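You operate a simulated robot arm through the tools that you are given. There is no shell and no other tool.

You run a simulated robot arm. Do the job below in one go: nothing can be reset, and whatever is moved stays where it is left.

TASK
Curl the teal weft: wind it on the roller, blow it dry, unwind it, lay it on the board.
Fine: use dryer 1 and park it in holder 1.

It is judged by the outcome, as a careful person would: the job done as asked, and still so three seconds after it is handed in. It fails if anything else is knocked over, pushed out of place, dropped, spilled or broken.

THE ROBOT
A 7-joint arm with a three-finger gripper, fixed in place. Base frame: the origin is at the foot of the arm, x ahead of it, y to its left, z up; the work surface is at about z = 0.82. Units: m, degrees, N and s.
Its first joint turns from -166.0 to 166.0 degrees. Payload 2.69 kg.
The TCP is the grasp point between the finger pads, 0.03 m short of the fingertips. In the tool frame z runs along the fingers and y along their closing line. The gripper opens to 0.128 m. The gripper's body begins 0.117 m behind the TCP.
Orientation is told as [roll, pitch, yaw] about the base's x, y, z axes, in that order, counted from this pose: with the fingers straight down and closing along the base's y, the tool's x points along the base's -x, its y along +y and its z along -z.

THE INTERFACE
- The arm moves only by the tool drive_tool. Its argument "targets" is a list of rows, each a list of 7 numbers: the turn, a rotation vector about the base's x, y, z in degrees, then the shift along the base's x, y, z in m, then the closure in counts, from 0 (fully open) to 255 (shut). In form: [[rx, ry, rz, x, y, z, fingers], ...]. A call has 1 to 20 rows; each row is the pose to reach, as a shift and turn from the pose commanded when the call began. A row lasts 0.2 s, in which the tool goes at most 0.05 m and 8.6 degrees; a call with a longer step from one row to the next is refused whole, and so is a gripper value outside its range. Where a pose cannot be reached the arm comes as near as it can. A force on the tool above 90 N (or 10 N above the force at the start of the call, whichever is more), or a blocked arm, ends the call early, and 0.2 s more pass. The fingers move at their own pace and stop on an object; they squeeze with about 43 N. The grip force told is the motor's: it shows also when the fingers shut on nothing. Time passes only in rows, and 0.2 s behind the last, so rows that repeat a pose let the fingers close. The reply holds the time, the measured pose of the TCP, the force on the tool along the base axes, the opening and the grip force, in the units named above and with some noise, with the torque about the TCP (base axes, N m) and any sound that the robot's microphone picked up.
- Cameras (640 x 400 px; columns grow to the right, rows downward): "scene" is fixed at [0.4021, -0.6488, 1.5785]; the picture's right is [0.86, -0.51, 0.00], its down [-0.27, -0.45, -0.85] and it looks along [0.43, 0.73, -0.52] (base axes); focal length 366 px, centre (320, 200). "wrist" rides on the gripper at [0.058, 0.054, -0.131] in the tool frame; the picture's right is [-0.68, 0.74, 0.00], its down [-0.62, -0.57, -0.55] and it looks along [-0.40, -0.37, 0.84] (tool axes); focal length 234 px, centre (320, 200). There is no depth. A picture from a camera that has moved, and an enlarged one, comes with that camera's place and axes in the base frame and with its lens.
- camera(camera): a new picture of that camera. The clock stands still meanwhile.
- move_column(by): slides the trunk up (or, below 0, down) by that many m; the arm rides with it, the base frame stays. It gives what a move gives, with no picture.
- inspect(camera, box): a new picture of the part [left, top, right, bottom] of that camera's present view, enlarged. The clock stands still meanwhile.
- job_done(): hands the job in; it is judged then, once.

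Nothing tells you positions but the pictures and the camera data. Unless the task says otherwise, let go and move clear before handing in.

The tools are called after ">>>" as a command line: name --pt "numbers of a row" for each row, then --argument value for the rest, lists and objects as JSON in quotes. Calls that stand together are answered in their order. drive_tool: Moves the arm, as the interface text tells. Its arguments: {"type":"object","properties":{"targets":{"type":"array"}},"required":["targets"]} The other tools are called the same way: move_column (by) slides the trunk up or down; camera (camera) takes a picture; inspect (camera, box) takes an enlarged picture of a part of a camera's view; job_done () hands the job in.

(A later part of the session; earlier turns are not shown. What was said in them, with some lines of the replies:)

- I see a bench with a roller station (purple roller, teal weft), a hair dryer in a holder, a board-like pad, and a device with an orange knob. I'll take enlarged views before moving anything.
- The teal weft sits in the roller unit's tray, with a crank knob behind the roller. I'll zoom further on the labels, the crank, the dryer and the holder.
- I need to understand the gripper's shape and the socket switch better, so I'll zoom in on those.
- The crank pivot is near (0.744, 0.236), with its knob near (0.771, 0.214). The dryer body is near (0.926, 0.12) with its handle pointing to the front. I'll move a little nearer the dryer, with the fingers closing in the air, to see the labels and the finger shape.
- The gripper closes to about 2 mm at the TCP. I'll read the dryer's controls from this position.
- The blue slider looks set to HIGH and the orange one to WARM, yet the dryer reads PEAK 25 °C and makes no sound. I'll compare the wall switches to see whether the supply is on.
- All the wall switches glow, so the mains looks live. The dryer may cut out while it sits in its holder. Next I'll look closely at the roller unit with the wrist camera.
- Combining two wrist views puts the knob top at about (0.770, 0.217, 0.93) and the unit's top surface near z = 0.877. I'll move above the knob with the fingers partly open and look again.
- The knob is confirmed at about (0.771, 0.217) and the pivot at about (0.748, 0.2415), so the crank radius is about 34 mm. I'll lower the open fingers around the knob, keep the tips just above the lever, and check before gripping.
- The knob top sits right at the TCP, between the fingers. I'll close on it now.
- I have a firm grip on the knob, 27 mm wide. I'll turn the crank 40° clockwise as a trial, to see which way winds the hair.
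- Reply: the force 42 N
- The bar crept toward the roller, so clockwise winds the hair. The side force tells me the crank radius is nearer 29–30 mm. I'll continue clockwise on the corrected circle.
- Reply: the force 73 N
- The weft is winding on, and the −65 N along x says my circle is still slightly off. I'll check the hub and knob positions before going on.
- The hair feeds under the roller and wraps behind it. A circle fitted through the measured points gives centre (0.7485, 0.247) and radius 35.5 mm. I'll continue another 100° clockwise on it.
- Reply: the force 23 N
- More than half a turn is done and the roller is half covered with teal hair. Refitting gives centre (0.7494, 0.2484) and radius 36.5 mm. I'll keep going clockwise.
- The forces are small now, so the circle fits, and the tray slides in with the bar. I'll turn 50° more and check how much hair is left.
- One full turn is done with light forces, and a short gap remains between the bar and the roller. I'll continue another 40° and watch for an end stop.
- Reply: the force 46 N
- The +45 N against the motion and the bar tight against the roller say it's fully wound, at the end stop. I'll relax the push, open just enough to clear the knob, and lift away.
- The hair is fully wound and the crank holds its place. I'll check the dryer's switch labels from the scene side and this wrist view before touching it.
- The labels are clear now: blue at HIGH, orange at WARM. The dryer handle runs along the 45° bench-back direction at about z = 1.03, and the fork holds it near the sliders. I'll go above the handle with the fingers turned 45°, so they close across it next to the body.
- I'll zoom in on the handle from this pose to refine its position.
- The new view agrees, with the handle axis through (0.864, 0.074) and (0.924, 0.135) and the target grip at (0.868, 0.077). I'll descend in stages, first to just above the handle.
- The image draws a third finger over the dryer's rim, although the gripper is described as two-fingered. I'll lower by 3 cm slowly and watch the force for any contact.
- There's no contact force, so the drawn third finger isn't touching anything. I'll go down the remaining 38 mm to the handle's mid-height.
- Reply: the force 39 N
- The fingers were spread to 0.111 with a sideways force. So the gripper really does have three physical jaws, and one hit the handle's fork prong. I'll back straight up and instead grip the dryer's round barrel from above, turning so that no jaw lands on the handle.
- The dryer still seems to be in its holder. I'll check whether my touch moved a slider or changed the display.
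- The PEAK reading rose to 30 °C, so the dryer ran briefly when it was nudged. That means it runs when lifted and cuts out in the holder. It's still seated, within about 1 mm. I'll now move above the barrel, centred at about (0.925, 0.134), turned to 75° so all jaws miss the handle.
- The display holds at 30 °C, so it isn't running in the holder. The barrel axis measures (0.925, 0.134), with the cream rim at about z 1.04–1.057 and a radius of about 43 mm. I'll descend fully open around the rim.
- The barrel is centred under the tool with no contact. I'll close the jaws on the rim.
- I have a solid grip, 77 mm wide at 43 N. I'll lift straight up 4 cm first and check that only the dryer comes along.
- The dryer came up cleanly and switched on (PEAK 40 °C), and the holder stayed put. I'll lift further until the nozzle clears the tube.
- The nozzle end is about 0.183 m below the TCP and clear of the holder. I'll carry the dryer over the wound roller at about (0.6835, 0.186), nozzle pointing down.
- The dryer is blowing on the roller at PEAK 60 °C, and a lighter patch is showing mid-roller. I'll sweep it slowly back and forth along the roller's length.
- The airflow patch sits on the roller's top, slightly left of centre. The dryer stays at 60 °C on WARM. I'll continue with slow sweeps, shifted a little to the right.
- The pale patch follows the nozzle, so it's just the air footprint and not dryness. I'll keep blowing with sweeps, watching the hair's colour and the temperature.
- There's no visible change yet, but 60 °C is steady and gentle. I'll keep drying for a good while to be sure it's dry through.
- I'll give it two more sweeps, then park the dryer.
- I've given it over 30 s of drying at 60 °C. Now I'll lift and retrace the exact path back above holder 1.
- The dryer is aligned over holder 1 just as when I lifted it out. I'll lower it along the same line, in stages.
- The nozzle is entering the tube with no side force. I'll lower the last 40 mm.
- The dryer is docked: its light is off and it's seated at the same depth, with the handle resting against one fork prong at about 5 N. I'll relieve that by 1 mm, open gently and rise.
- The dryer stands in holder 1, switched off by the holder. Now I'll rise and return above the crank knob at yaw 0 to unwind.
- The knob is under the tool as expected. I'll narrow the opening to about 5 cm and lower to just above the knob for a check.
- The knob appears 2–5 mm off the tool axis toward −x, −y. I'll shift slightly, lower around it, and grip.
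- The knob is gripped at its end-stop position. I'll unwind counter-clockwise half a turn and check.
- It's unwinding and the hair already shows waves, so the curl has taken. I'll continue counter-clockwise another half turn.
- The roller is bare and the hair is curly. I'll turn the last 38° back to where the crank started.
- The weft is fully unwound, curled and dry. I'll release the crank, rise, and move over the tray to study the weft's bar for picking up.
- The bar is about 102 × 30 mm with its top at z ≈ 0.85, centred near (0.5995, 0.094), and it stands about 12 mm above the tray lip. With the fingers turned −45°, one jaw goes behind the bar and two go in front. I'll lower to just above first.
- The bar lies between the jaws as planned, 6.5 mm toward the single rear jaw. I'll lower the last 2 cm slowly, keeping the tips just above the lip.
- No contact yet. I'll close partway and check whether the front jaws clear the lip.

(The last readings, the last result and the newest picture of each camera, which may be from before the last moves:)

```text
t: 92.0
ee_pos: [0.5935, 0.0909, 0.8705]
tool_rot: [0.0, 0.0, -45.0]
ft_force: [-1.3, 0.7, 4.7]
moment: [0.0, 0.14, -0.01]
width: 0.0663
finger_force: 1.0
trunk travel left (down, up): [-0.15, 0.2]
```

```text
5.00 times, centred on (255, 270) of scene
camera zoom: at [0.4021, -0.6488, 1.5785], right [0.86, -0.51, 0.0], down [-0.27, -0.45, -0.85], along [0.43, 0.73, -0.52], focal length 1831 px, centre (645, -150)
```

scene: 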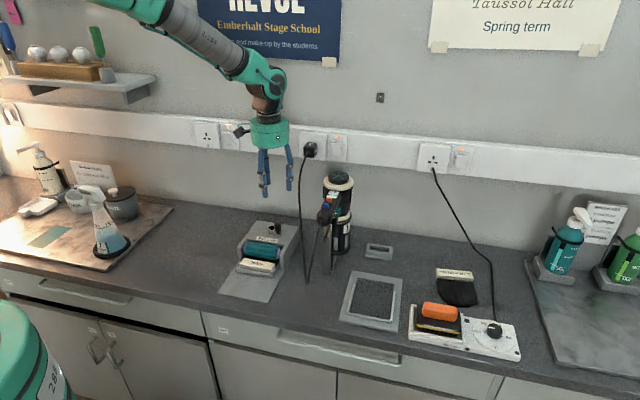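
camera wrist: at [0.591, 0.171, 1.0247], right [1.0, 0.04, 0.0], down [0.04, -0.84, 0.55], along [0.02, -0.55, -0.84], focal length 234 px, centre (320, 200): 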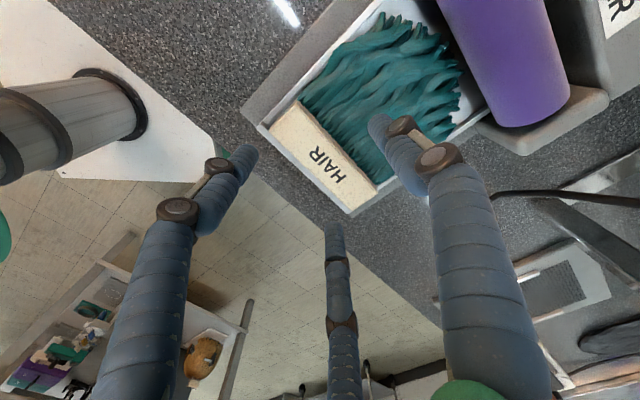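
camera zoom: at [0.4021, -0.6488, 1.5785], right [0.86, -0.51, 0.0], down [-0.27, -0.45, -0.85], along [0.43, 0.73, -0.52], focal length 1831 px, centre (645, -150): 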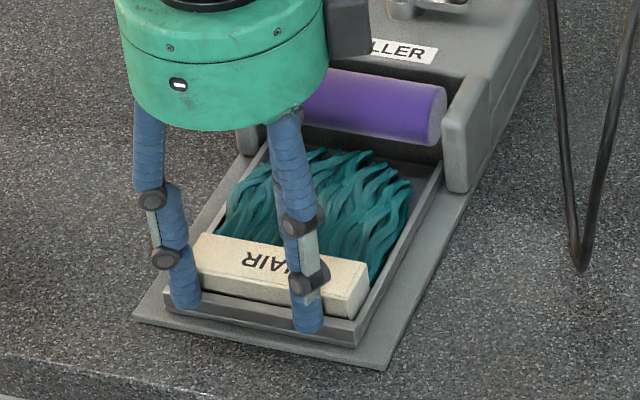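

The tips brush the lip (+4.7 N up). I'll raise 3 mm and then close on the bar.

>>> drive_tool --pt "0 0 0 0 0 0.003 125" --pt "0 0 0 0 0 0.003 140" --pt "0 0 0 0 0 0.003 160" --pt "0 0 0 0 0 0.003 180" --pt "0 0 0 0 0 0.003 255" --pt "0 0 0 0 0 0.003 255" --pt "0 0 0 0 0 0.003 255"

>>> inspect --camera "wrist" --box '[210, 60, 430, 260]'

>>> inspect --camera "scene" --box '[210, 230, 300, 310]'

```text
t: 93.6
ee_pos: [0.5945, 0.0908, 0.8731]
tool_rot: [-0.1, 0.0, -45.0]
ft_force: [-0.8, 0.7, 0.0]
moment: [0.01, -0.01, -0.03]
width: 0.0429
finger_force: 43.2
trunk travel left (down, up): [-0.15, 0.2]
```

```text
2.00 times, centred on (320, 160) of wrist
camera zoom: at [0.5902, 0.17, 1.0052], right [1.0, 0.04, 0.0], down [0.04, -0.84, 0.55], along [0.02, -0.55, -0.84], focal length 468 px, centre (320, 280)
```

zoom: 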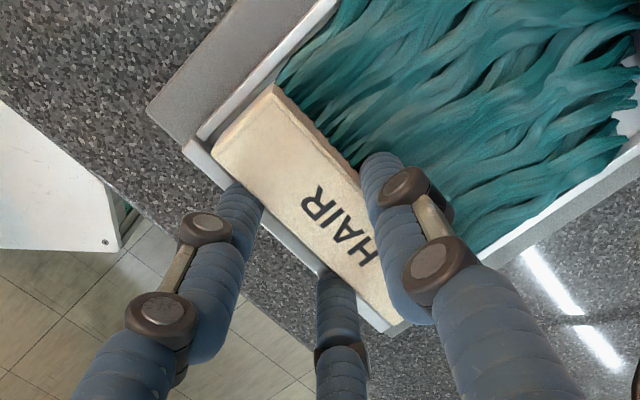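

```text
5.00 times, centred on (255, 270) of scene
camera zoom: at [0.4021, -0.6488, 1.5785], right [0.86, -0.51, 0.0], down [-0.27, -0.45, -0.85], along [0.43, 0.73, -0.52], focal length 1831 px, centre (645, -150)
```

zoom: 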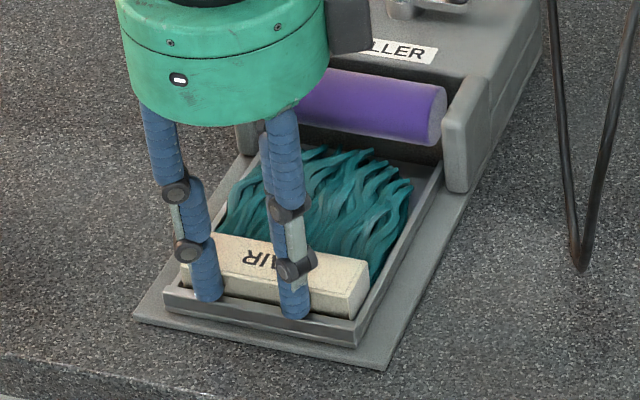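

The bar is gripped (43 N at 0.043) and hasn't moved. I'll lift it 3 cm and check that the weft comes out of the tray.

>>> drive_tool --pt "0 0 0 0 0 0.008 255" --pt "0 0 0 0 0 0.018 255" --pt "0 0 0 0 0 0.03 255" --pt "0 0 0 0 0 0.03 255"

>>> inspect --camera "wrist" --box '[210, 60, 430, 260]'

>>> inspect --camera "scene" --box '[210, 210, 310, 310]'

```text
t: 94.6
ee_pos: [0.5929, 0.0891, 0.9036]
tool_rot: [-0.1, 0.1, -45.0]
ft_force: [-9.1, -6.9, -10.7]
moment: [-1.17, 1.47, 0.24]
width: 0.0429
finger_force: 43.5
trunk travel left (down, up): [-0.15, 0.2]
```

```text
2.00 times, centred on (320, 160) of wrist
camera zoom: at [0.5894, 0.1696, 1.0341], right [1.0, 0.04, 0.0], down [0.04, -0.84, 0.55], along [0.02, -0.55, -0.84], focal length 468 px, centre (320, 280)
```

zoom: 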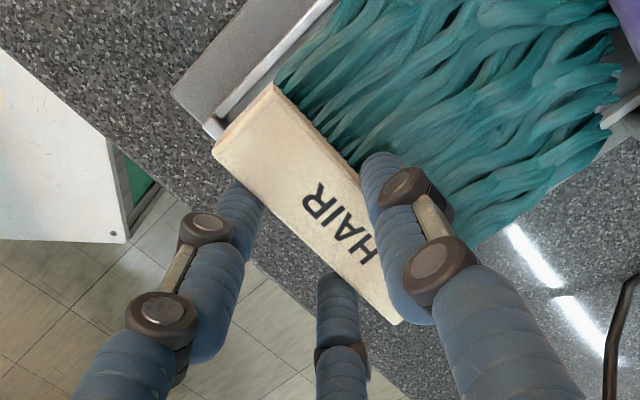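

```text
4.00 times, centred on (260, 260) of scene
camera zoom: at [0.4021, -0.6488, 1.5785], right [0.86, -0.51, 0.0], down [-0.27, -0.45, -0.85], along [0.43, 0.73, -0.52], focal length 1464 px, centre (560, -40)
```

zoom: 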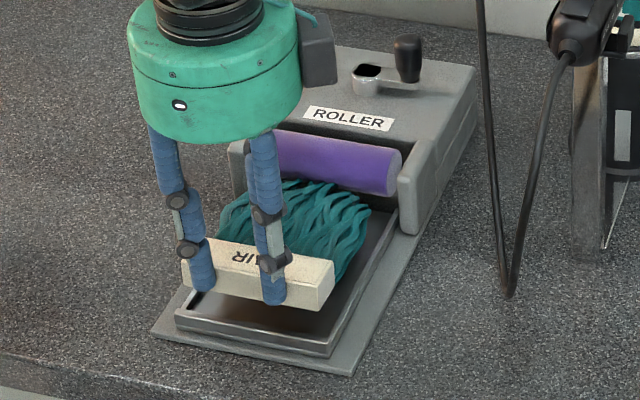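

The weft is free of the tray, but its hair ends press against the roller (about 11 N). I'll slide it forward, away from the roller, before lifting further.

>>> drive_tool --pt "0 0 0 -0.006 -0.006 -0.002 255" --pt "0 0 0 -0.014 -0.014 -0.002 255" --pt "0 0 0 -0.024 -0.024 0.0 255" --pt "0 0 0 -0.034 -0.034 0.005 255" --pt "0 0 0 -0.034 -0.034 0.005 255"

>>> inspect --camera "wrist" --box '[210, 0, 510, 260]'

>>> inspect --camera "scene" --box '[200, 200, 310, 310]'

```text
t: 95.8
ee_pos: [0.5603, 0.0545, 0.9082]
tool_rot: [0.1, -0.1, -45.0]
ft_force: [-0.5, 0.3, -0.2]
moment: [0.01, -0.02, 0.0]
width: 0.043
finger_force: 43.1
trunk travel left (down, up): [-0.15, 0.2]
```

```text
1.54 times, centred on (360, 130) of wrist
camera zoom: at [0.5561, 0.1353, 1.0402], right [1.0, 0.04, 0.0], down [0.04, -0.84, 0.55], along [0.02, -0.55, -0.84], focal length 360 px, centre (258, 308)
```

zoom: 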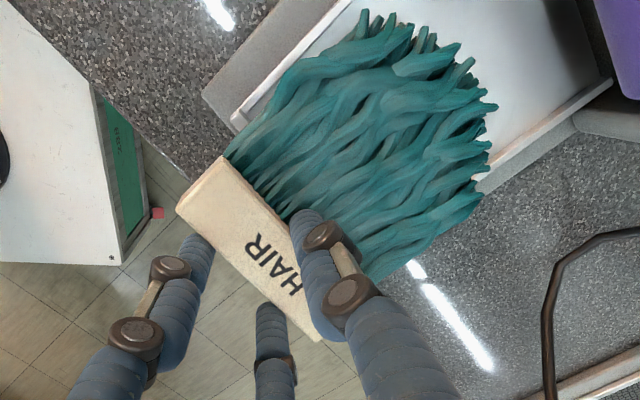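

```text
3.64 times, centred on (255, 255) of scene
camera zoom: at [0.4021, -0.6488, 1.5785], right [0.86, -0.51, 0.0], down [-0.27, -0.45, -0.85], along [0.43, 0.73, -0.52], focal length 1331 px, centre (556, 0)
```

zoom: 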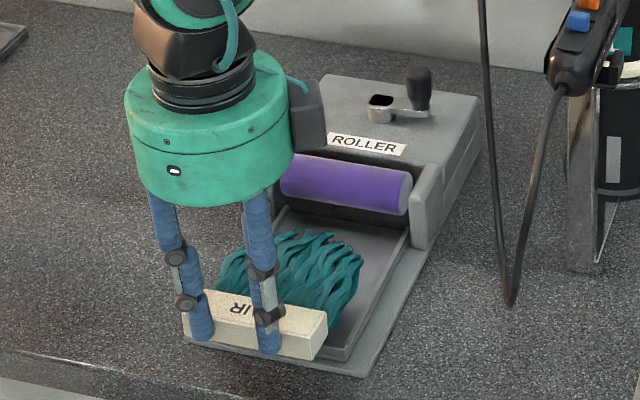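

The weft is free and the roller unit hasn't moved. I'll raise it well above the dryer's cord and handle and carry it along the bench front to above the board.

>>> drive_tool --pt "0 0 0 0 0 0.045 255" --pt "0 0 0 0 0 0.09 255" --pt "0 0 0 0 0 0.135 255" --pt "0 0 0 0 0 0.18 255" --pt "0 0 0 0.01 -0.01 0.22 255" --pt "0 0 0 0.04 -0.04 0.235 255" --pt "0 0 0 0.074 -0.074 0.235 255" --pt "0 0 0 0.108 -0.108 0.235 255" --pt "0 0 0 0.142 -0.142 0.235 255" --pt "0 0 0 0.176 -0.176 0.235 255" --pt "0 0 0 0.21 -0.21 0.235 255" --pt "0 0 0 0.2425 -0.2425 0.235 255" --pt "0 0 0 0.265 -0.22 0.235 255" --pt "0 0 0 0.2875 -0.1975 0.235 255" --pt "0 0 0 0.2875 -0.1975 0.235 255"

>>> camera --camera "wrist"

>>> camera --camera "scene"

```text
t: 99.0
ee_pos: [0.8496, -0.1419, 1.1404]
tool_rot: [-0.1, 0.0, -45.1]
ft_force: [-0.4, 0.3, -0.1]
moment: [-0.07, 0.05, 0.0]
width: 0.0429
finger_force: 42.9
trunk travel left (down, up): [-0.15, 0.2]
```

```text
taken
camera wrist: at [0.8447, -0.0607, 1.2717], right [1.0, 0.04, 0.0], down [0.04, -0.83, 0.55], along [0.02, -0.55, -0.84], focal length 234 px, centre (320, 200)
```

wrist: 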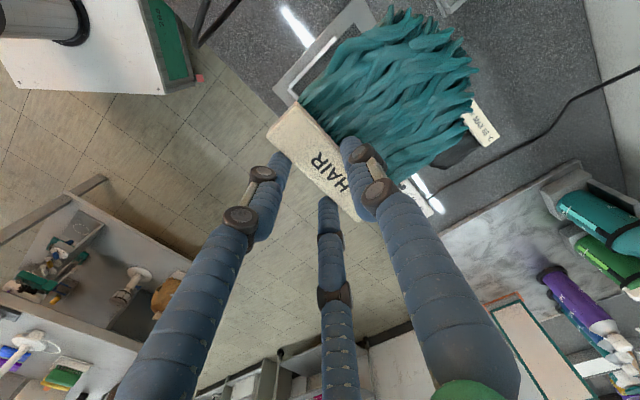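

```text
taken
```

scene: 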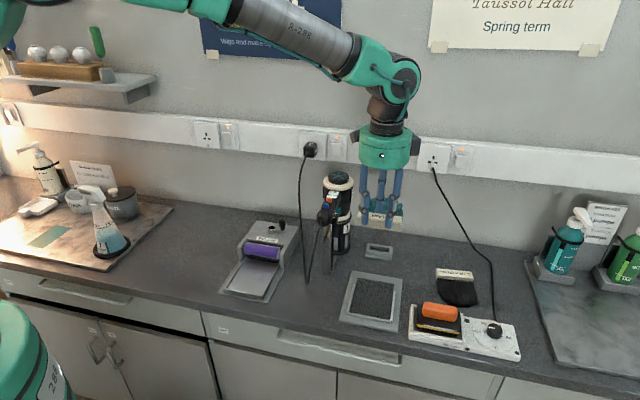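

The weft is over the board. I'll zoom in to measure where the bar sits in the grip and relative to the board.

>>> inspect --camera "wrist" --box '[240, 0, 520, 240]'

>>> inspect --camera "scene" --box '[330, 150, 430, 340]'

>>> inspect --camera "scene" --box '[335, 260, 410, 340]'

```text
1.67 times, centred on (380, 120) of wrist
camera zoom: at [0.8447, -0.0607, 1.2717], right [1.0, 0.04, 0.0], down [0.04, -0.83, 0.55], along [0.02, -0.55, -0.84], focal length 390 px, centre (220, 333)
```

zoom: 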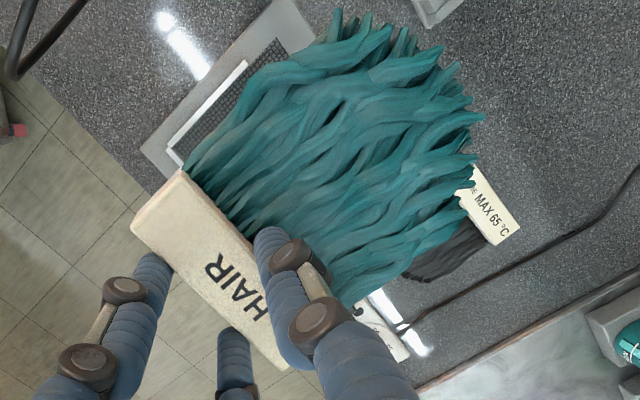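

```text
2.11 times, centred on (380, 245) of scene
camera zoom: at [0.4021, -0.6488, 1.5785], right [0.86, -0.51, 0.0], down [-0.27, -0.45, -0.85], along [0.43, 0.73, -0.52], focal length 771 px, centre (194, 105)
```

zoom: 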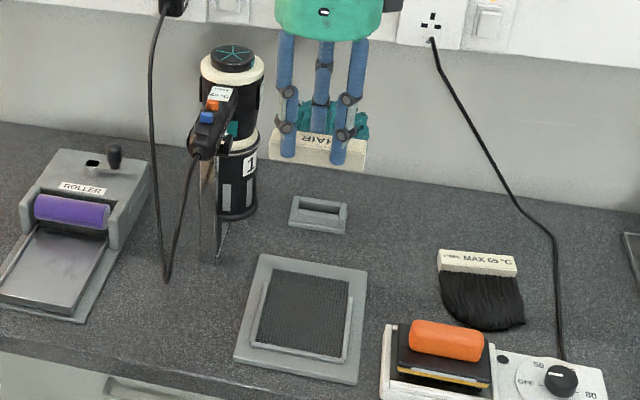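

```text
5.00 times, centred on (372, 300) of scene
camera zoom: at [0.4021, -0.6488, 1.5785], right [0.86, -0.51, 0.0], down [-0.27, -0.45, -0.85], along [0.43, 0.73, -0.52], focal length 1831 px, centre (58, -300)
```

zoom: 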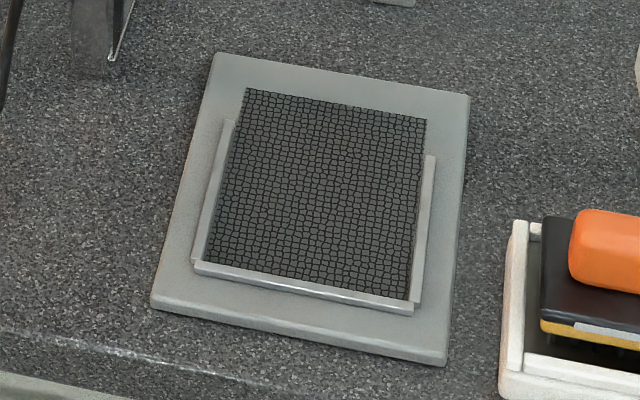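

The bar centre is about 10 mm behind the TCP, nearly over its target on the mat (e_b ≈ 0.503, e_r ≈ 0.702). I'll descend to about 4 cm above the mat and check the alignment with the rails.

>>> drive_tool --pt "0 0 0 -0.002 -0.002 -0.045 255" --pt "0 0 0 -0.0042 -0.0042 -0.09 255" --pt "0 0 0 -0.0042 -0.0042 -0.135 255" --pt "0 0 0 -0.0042 -0.0042 -0.175 255" --pt "0 0 0 -0.0042 -0.0042 -0.21 255" --pt "0 0 0 -0.0042 -0.0042 -0.234 255" --pt "0 0 0 -0.0042 -0.0042 -0.234 255"

>>> camera --camera "wrist"

>>> inspect --camera "scene" --box '[320, 220, 420, 340]'

>>> inspect --camera "wrist" --box '[220, 0, 480, 240]'

```text
t: 100.6
ee_pos: [0.8442, -0.1452, 0.909]
tool_rot: [-0.1, 0.1, -45.0]
ft_force: [0.1, -0.8, -0.4]
moment: [0.01, 0.02, 0.0]
width: 0.043
finger_force: 43.1
trunk travel left (down, up): [-0.15, 0.2]
```

```text
taken
camera wrist: at [0.8413, -0.065, 1.04], right [1.0, 0.04, 0.0], down [0.04, -0.84, 0.55], along [0.02, -0.55, -0.84], focal length 234 px, centre (320, 200)
```

wrist: 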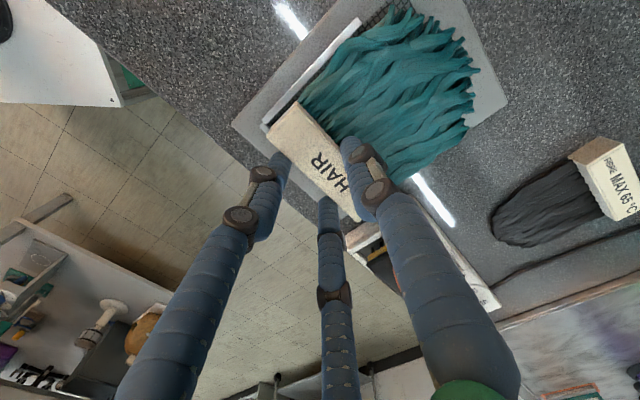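

```text
3.33 times, centred on (370, 280) of scene
camera zoom: at [0.4021, -0.6488, 1.5785], right [0.86, -0.51, 0.0], down [-0.27, -0.45, -0.85], along [0.43, 0.73, -0.52], focal length 1220 px, centre (153, -67)
```

zoom: 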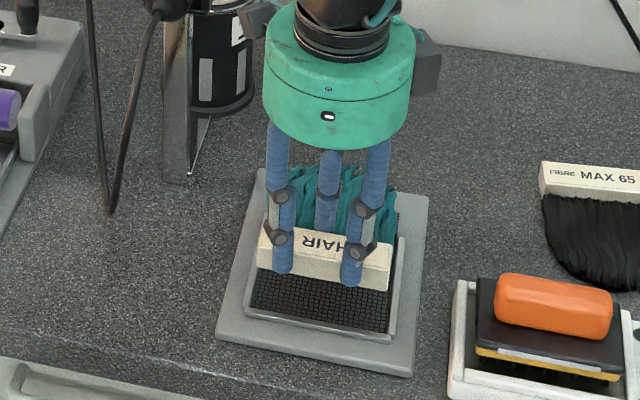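

```text
1.67 times, centred on (350, 120) of wrist
camera zoom: at [0.8413, -0.065, 1.04], right [1.0, 0.04, 0.0], down [0.04, -0.84, 0.55], along [0.02, -0.55, -0.84], focal length 390 px, centre (270, 333)
```

zoom: 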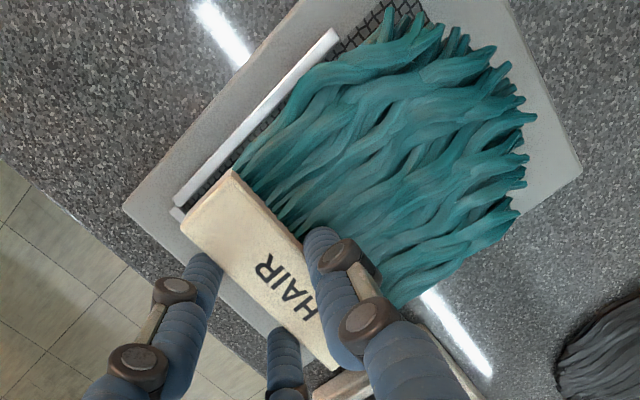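

>>> inspect --camera "scene" --box '[352, 275, 408, 335]'

```text
6.67 times, centred on (380, 305) of scene
camera zoom: at [0.4021, -0.6488, 1.5785], right [0.86, -0.51, 0.0], down [-0.27, -0.45, -0.85], along [0.43, 0.73, -0.52], focal length 2441 px, centre (-80, -500)
```

zoom: 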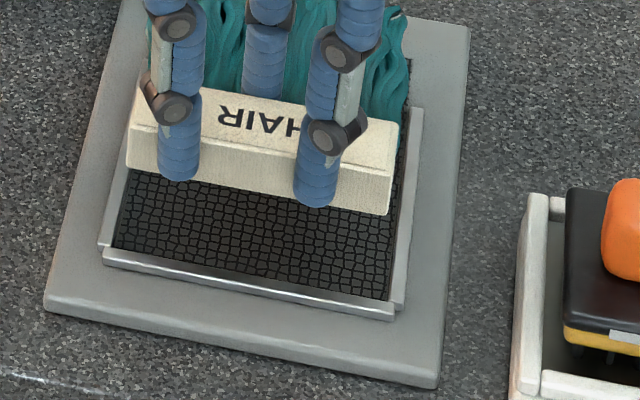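

The bar is centred between the side rails to within about 1 mm and about 8 mm behind the front rail. I'll lower it gently in small steps until it rests.

>>> drive_tool --pt "0 0 0 0 0 -0.012 255" --pt "0 0 0 0 0 -0.022 255" --pt "0 0 0 0 0 -0.03 255" --pt "0 0 0 0 0 -0.034 255" --pt "0 0 0 0 0 -0.034 255"

>>> inspect --camera "scene" --box '[345, 260, 410, 335]'

>>> inspect --camera "wrist" --box '[220, 0, 480, 240]'

```text
t: 101.8
ee_pos: [0.8461, -0.1459, 0.8758]
tool_rot: [0.0, 0.1, -45.0]
ft_force: [-0.2, -0.9, 3.6]
moment: [0.38, -0.32, -0.11]
width: 0.0428
finger_force: 43.0
trunk travel left (down, up): [-0.15, 0.2]
```

```text
5.33 times, centred on (378, 298) of scene
camera zoom: at [0.4021, -0.6488, 1.5785], right [0.86, -0.51, 0.0], down [-0.27, -0.45, -0.85], along [0.43, 0.73, -0.52], focal length 1953 px, centre (13, -320)
```

zoom: 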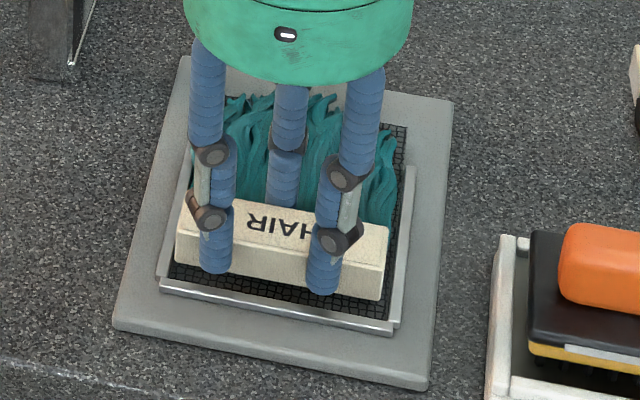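

```text
1.67 times, centred on (350, 120) of wrist
camera zoom: at [0.8404, -0.0655, 1.0077], right [1.0, 0.04, 0.0], down [0.03, -0.84, 0.55], along [0.02, -0.55, -0.84], focal length 390 px, centre (270, 333)
```

zoom: 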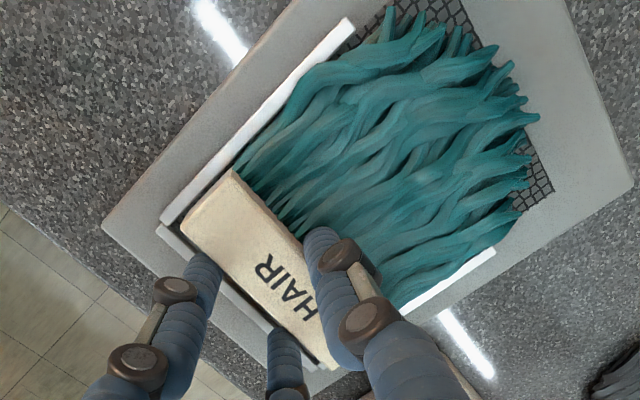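

Light contact has begun at the hair end (3.6 N). I'll lower a few more millimetres so the bar settles too.

>>> drive_tool --pt "0 0 0 0 0 -0.002 255" --pt "0 0 0 0 0 -0.004 255" --pt "0 0 0 0 0 -0.004 255"

>>> inspect --camera "scene" --box '[345, 260, 410, 335]'

```text
t: 102.6
ee_pos: [0.8445, -0.1457, 0.8725]
tool_rot: [0.1, 0.0, -45.1]
ft_force: [-2.3, 2.2, 9.7]
moment: [0.18, -0.04, 0.08]
width: 0.0429
finger_force: 43.4
trunk travel left (down, up): [-0.15, 0.2]
```

```text
5.33 times, centred on (378, 298) of scene
camera zoom: at [0.4021, -0.6488, 1.5785], right [0.86, -0.51, 0.0], down [-0.27, -0.45, -0.85], along [0.43, 0.73, -0.52], focal length 1953 px, centre (13, -320)
```

zoom: 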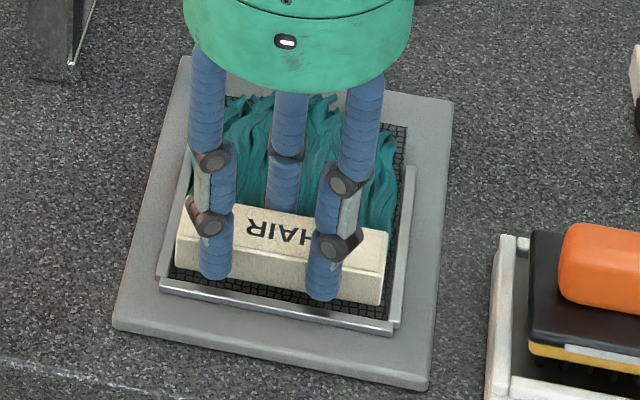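

The bar now rests on the mat (9.7 N near the grip). I'll open gently and check it before rising.

>>> drive_tool --pt "0 0 0 0 0 0 160" --pt "0 0 0 0 0 0 135" --pt "0 0 0 0 0 0 105" --pt "0 0 0 0 0 0 90" --pt "0 0 0 0 0 0 90"

>>> inspect --camera "scene" --box '[345, 260, 410, 335]'

>>> inspect --camera "wrist" --box '[220, 0, 480, 240]'

```text
t: 103.8
ee_pos: [0.8429, -0.1455, 0.8721]
tool_rot: [0.0, 0.0, -45.0]
ft_force: [-0.2, 0.8, 0.0]
moment: [0.02, 0.0, 0.0]
width: 0.0832
finger_force: 0.1
trunk travel left (down, up): [-0.15, 0.2]
```

```text
5.33 times, centred on (378, 298) of scene
camera zoom: at [0.4021, -0.6488, 1.5785], right [0.86, -0.51, 0.0], down [-0.27, -0.45, -0.85], along [0.43, 0.73, -0.52], focal length 1953 px, centre (13, -320)
```

zoom: 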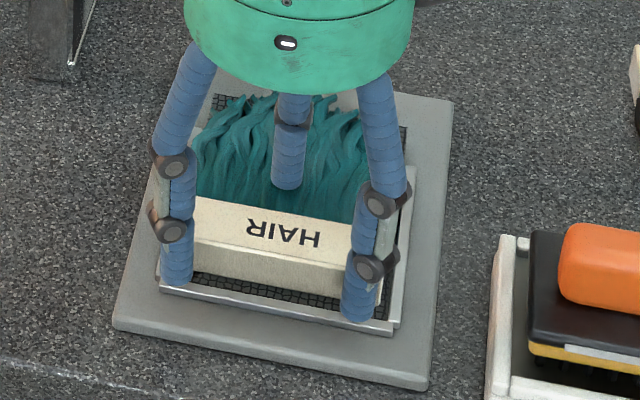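

```text
1.67 times, centred on (350, 120) of wrist
camera zoom: at [0.8404, -0.0661, 1.0035], right [1.0, 0.04, 0.0], down [0.04, -0.84, 0.55], along [0.02, -0.55, -0.84], focal length 390 px, centre (270, 333)
```

zoom: 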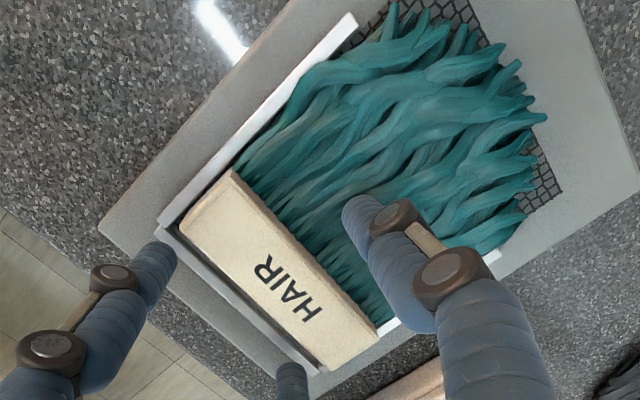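

The weft lies flat inside the board's rails. I'll rise straight up and move clear.

>>> drive_tool --pt "0 0 0 0 0 0.02 90" --pt "0 0 0 0 0 0.06 90" --pt "0 0 0 0 0 0.105 60" --pt "0 0 0 0 0 0.15 60" --pt "0 0 0 0 0 0.195 60" --pt "0 0 0 0 0 0.24 60" --pt "0 0 0 -0.015 0.015 0.28 60" --pt "0 0 0 -0.04 0.04 0.31 60" --pt "0 0 0 -0.065 0.06 0.34 60" --pt "0 0 0 -0.09 0.08 0.37 60" --pt "0 0 0 -0.12 0.1 0.4 60" --pt "0 0 0 -0.12 0.1 0.4 60"

>>> camera --camera "scene"

>>> camera --camera "wrist"

>>> inspect --camera "scene" --box '[300, 160, 420, 340]'

>>> inspect --camera "scene" --box '[345, 260, 410, 335]'

```text
t: 106.4
ee_pos: [0.7203, -0.0424, 1.2719]
tool_rot: [0.0, -0.2, -44.9]
ft_force: [-0.6, -0.4, 0.6]
moment: [-0.03, -0.1, -0.01]
width: 0.098
finger_force: 0.0
trunk travel left (down, up): [-0.15, 0.2]
```

```text
taken
```

scene: 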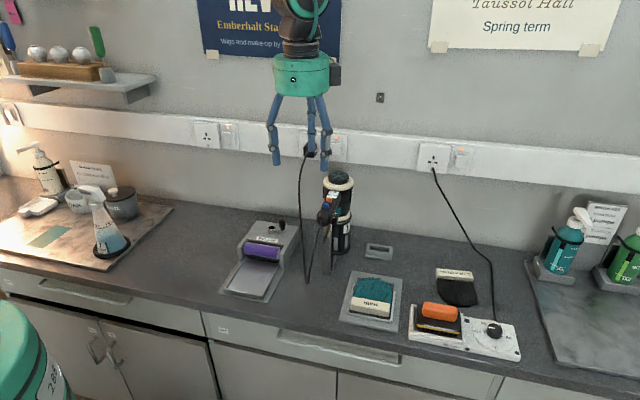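

```text
taken
camera wrist: at [0.7172, 0.0369, 1.4039], right [1.0, 0.04, 0.0], down [0.03, -0.84, 0.55], along [0.02, -0.55, -0.84], focal length 234 px, centre (320, 200)
```

wrist: 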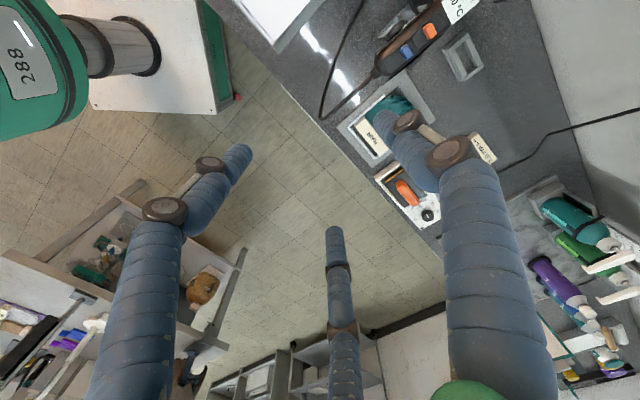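

```text
2.22 times, centred on (360, 250) of scene
camera zoom: at [0.4021, -0.6488, 1.5785], right [0.86, -0.51, 0.0], down [-0.27, -0.45, -0.85], along [0.43, 0.73, -0.52], focal length 814 px, centre (231, 89)
```

zoom: 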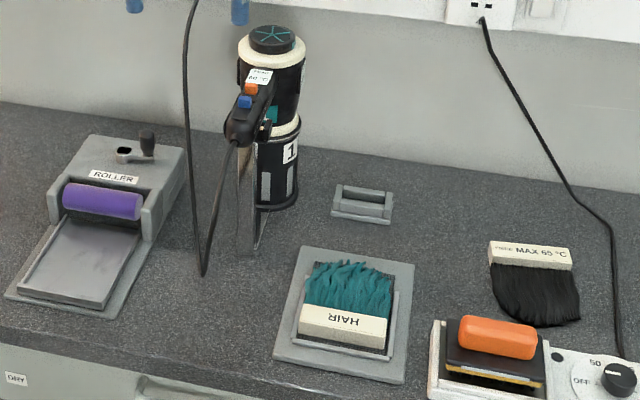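

```text
5.33 times, centred on (378, 298) of scene
camera zoom: at [0.4021, -0.6488, 1.5785], right [0.86, -0.51, 0.0], down [-0.27, -0.45, -0.85], along [0.43, 0.73, -0.52], focal length 1953 px, centre (13, -320)
```

zoom: 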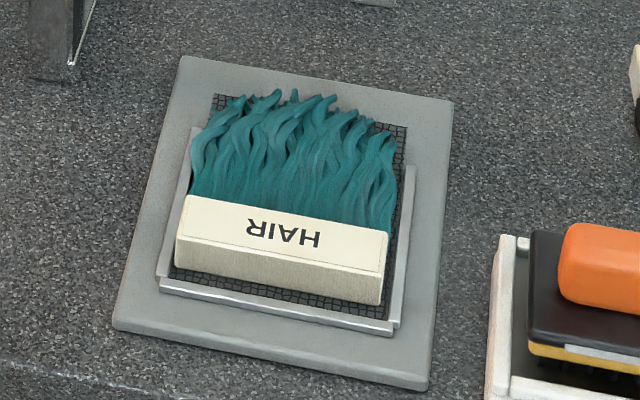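

The weft lies curled on the board. I'll make a last check on the dryer in holder 1 and the rest of the bench.

>>> inspect --camera "scene" --box '[305, 165, 365, 280]'

>>> inspect --camera "scene" --box '[0, 120, 200, 280]'

>>> inspect --camera "wrist" --box '[310, 0, 500, 160]'

```text
3.48 times, centred on (335, 222) of scene
camera zoom: at [0.4021, -0.6488, 1.5785], right [0.86, -0.51, 0.0], down [-0.27, -0.45, -0.85], along [0.43, 0.73, -0.52], focal length 1274 px, centre (268, 122)
```

zoom: 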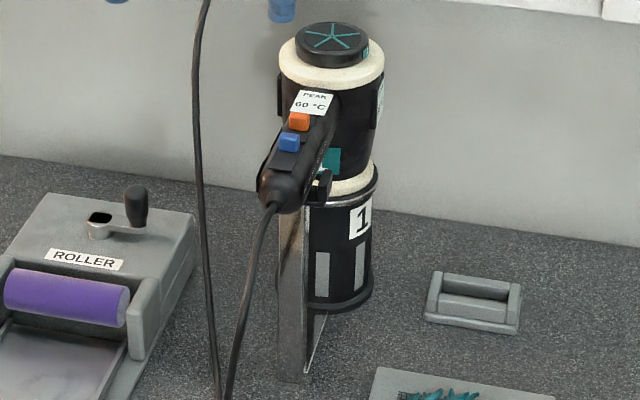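

```text
2.50 times, centred on (100, 200) of scene
camera zoom: at [0.4021, -0.6488, 1.5785], right [0.86, -0.51, 0.0], down [-0.27, -0.45, -0.85], along [0.43, 0.73, -0.52], focal length 915 px, centre (870, 200)
```

zoom: 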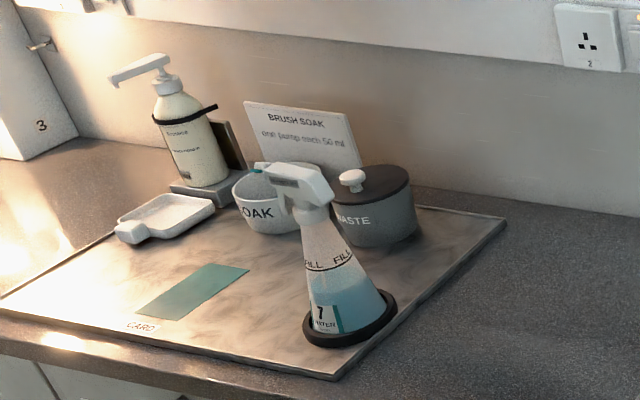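

```text
2.50 times, centred on (405, 80) of wrist
camera zoom: at [0.7172, 0.0369, 1.4039], right [1.0, 0.04, 0.0], down [0.03, -0.84, 0.55], along [0.02, -0.55, -0.84], focal length 585 px, centre (108, 500)
```

zoom: 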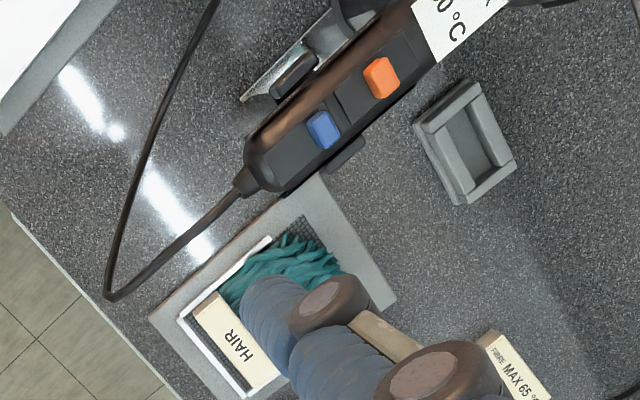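

The dryer sits in holder 1 with its handle in the fork and its light off. The roller unit, the board and everything else are where they were, and the curled teal weft lies on the board. The gripper is open and well clear, so I'm handing in the job.

>>> job_done

```text
The job is handed in.
```

The teal weft is curled and lying on the board, inside its rails. Dryer 1 is back in holder 1 with its handle in the fork.

- **Winding:** I turned the crank clockwise, just over one turn, until it hit its end stop with the hair fully on the roller.
- **Drying:** I blew it for about 33 s with the dryer as I found it, on HIGH and WARM. The display peaked at 60 °C. The hair on the roller didn't visibly change while drying; I took it as done because it came off in clear waves that held.
- **Unwinding and laying:** I turned the crank back to where it started, lifted the weft by its bar and set it on the mat.

**Contacts along the way:**
- My first try at gripping the dryer by its handle caught the holder fork. The dryer ran for a moment (display 25 to 30 °C) and moved by about 1 mm at most. I then gripped it by the barrel instead.
- When I lifted the weft, its hair ends pressed lightly against the roller before I drew it clear.

Nothing else looked moved or knocked in the final pictures. The dryer's switches are still on HIGH and WARM; it stops when it's in the holder.
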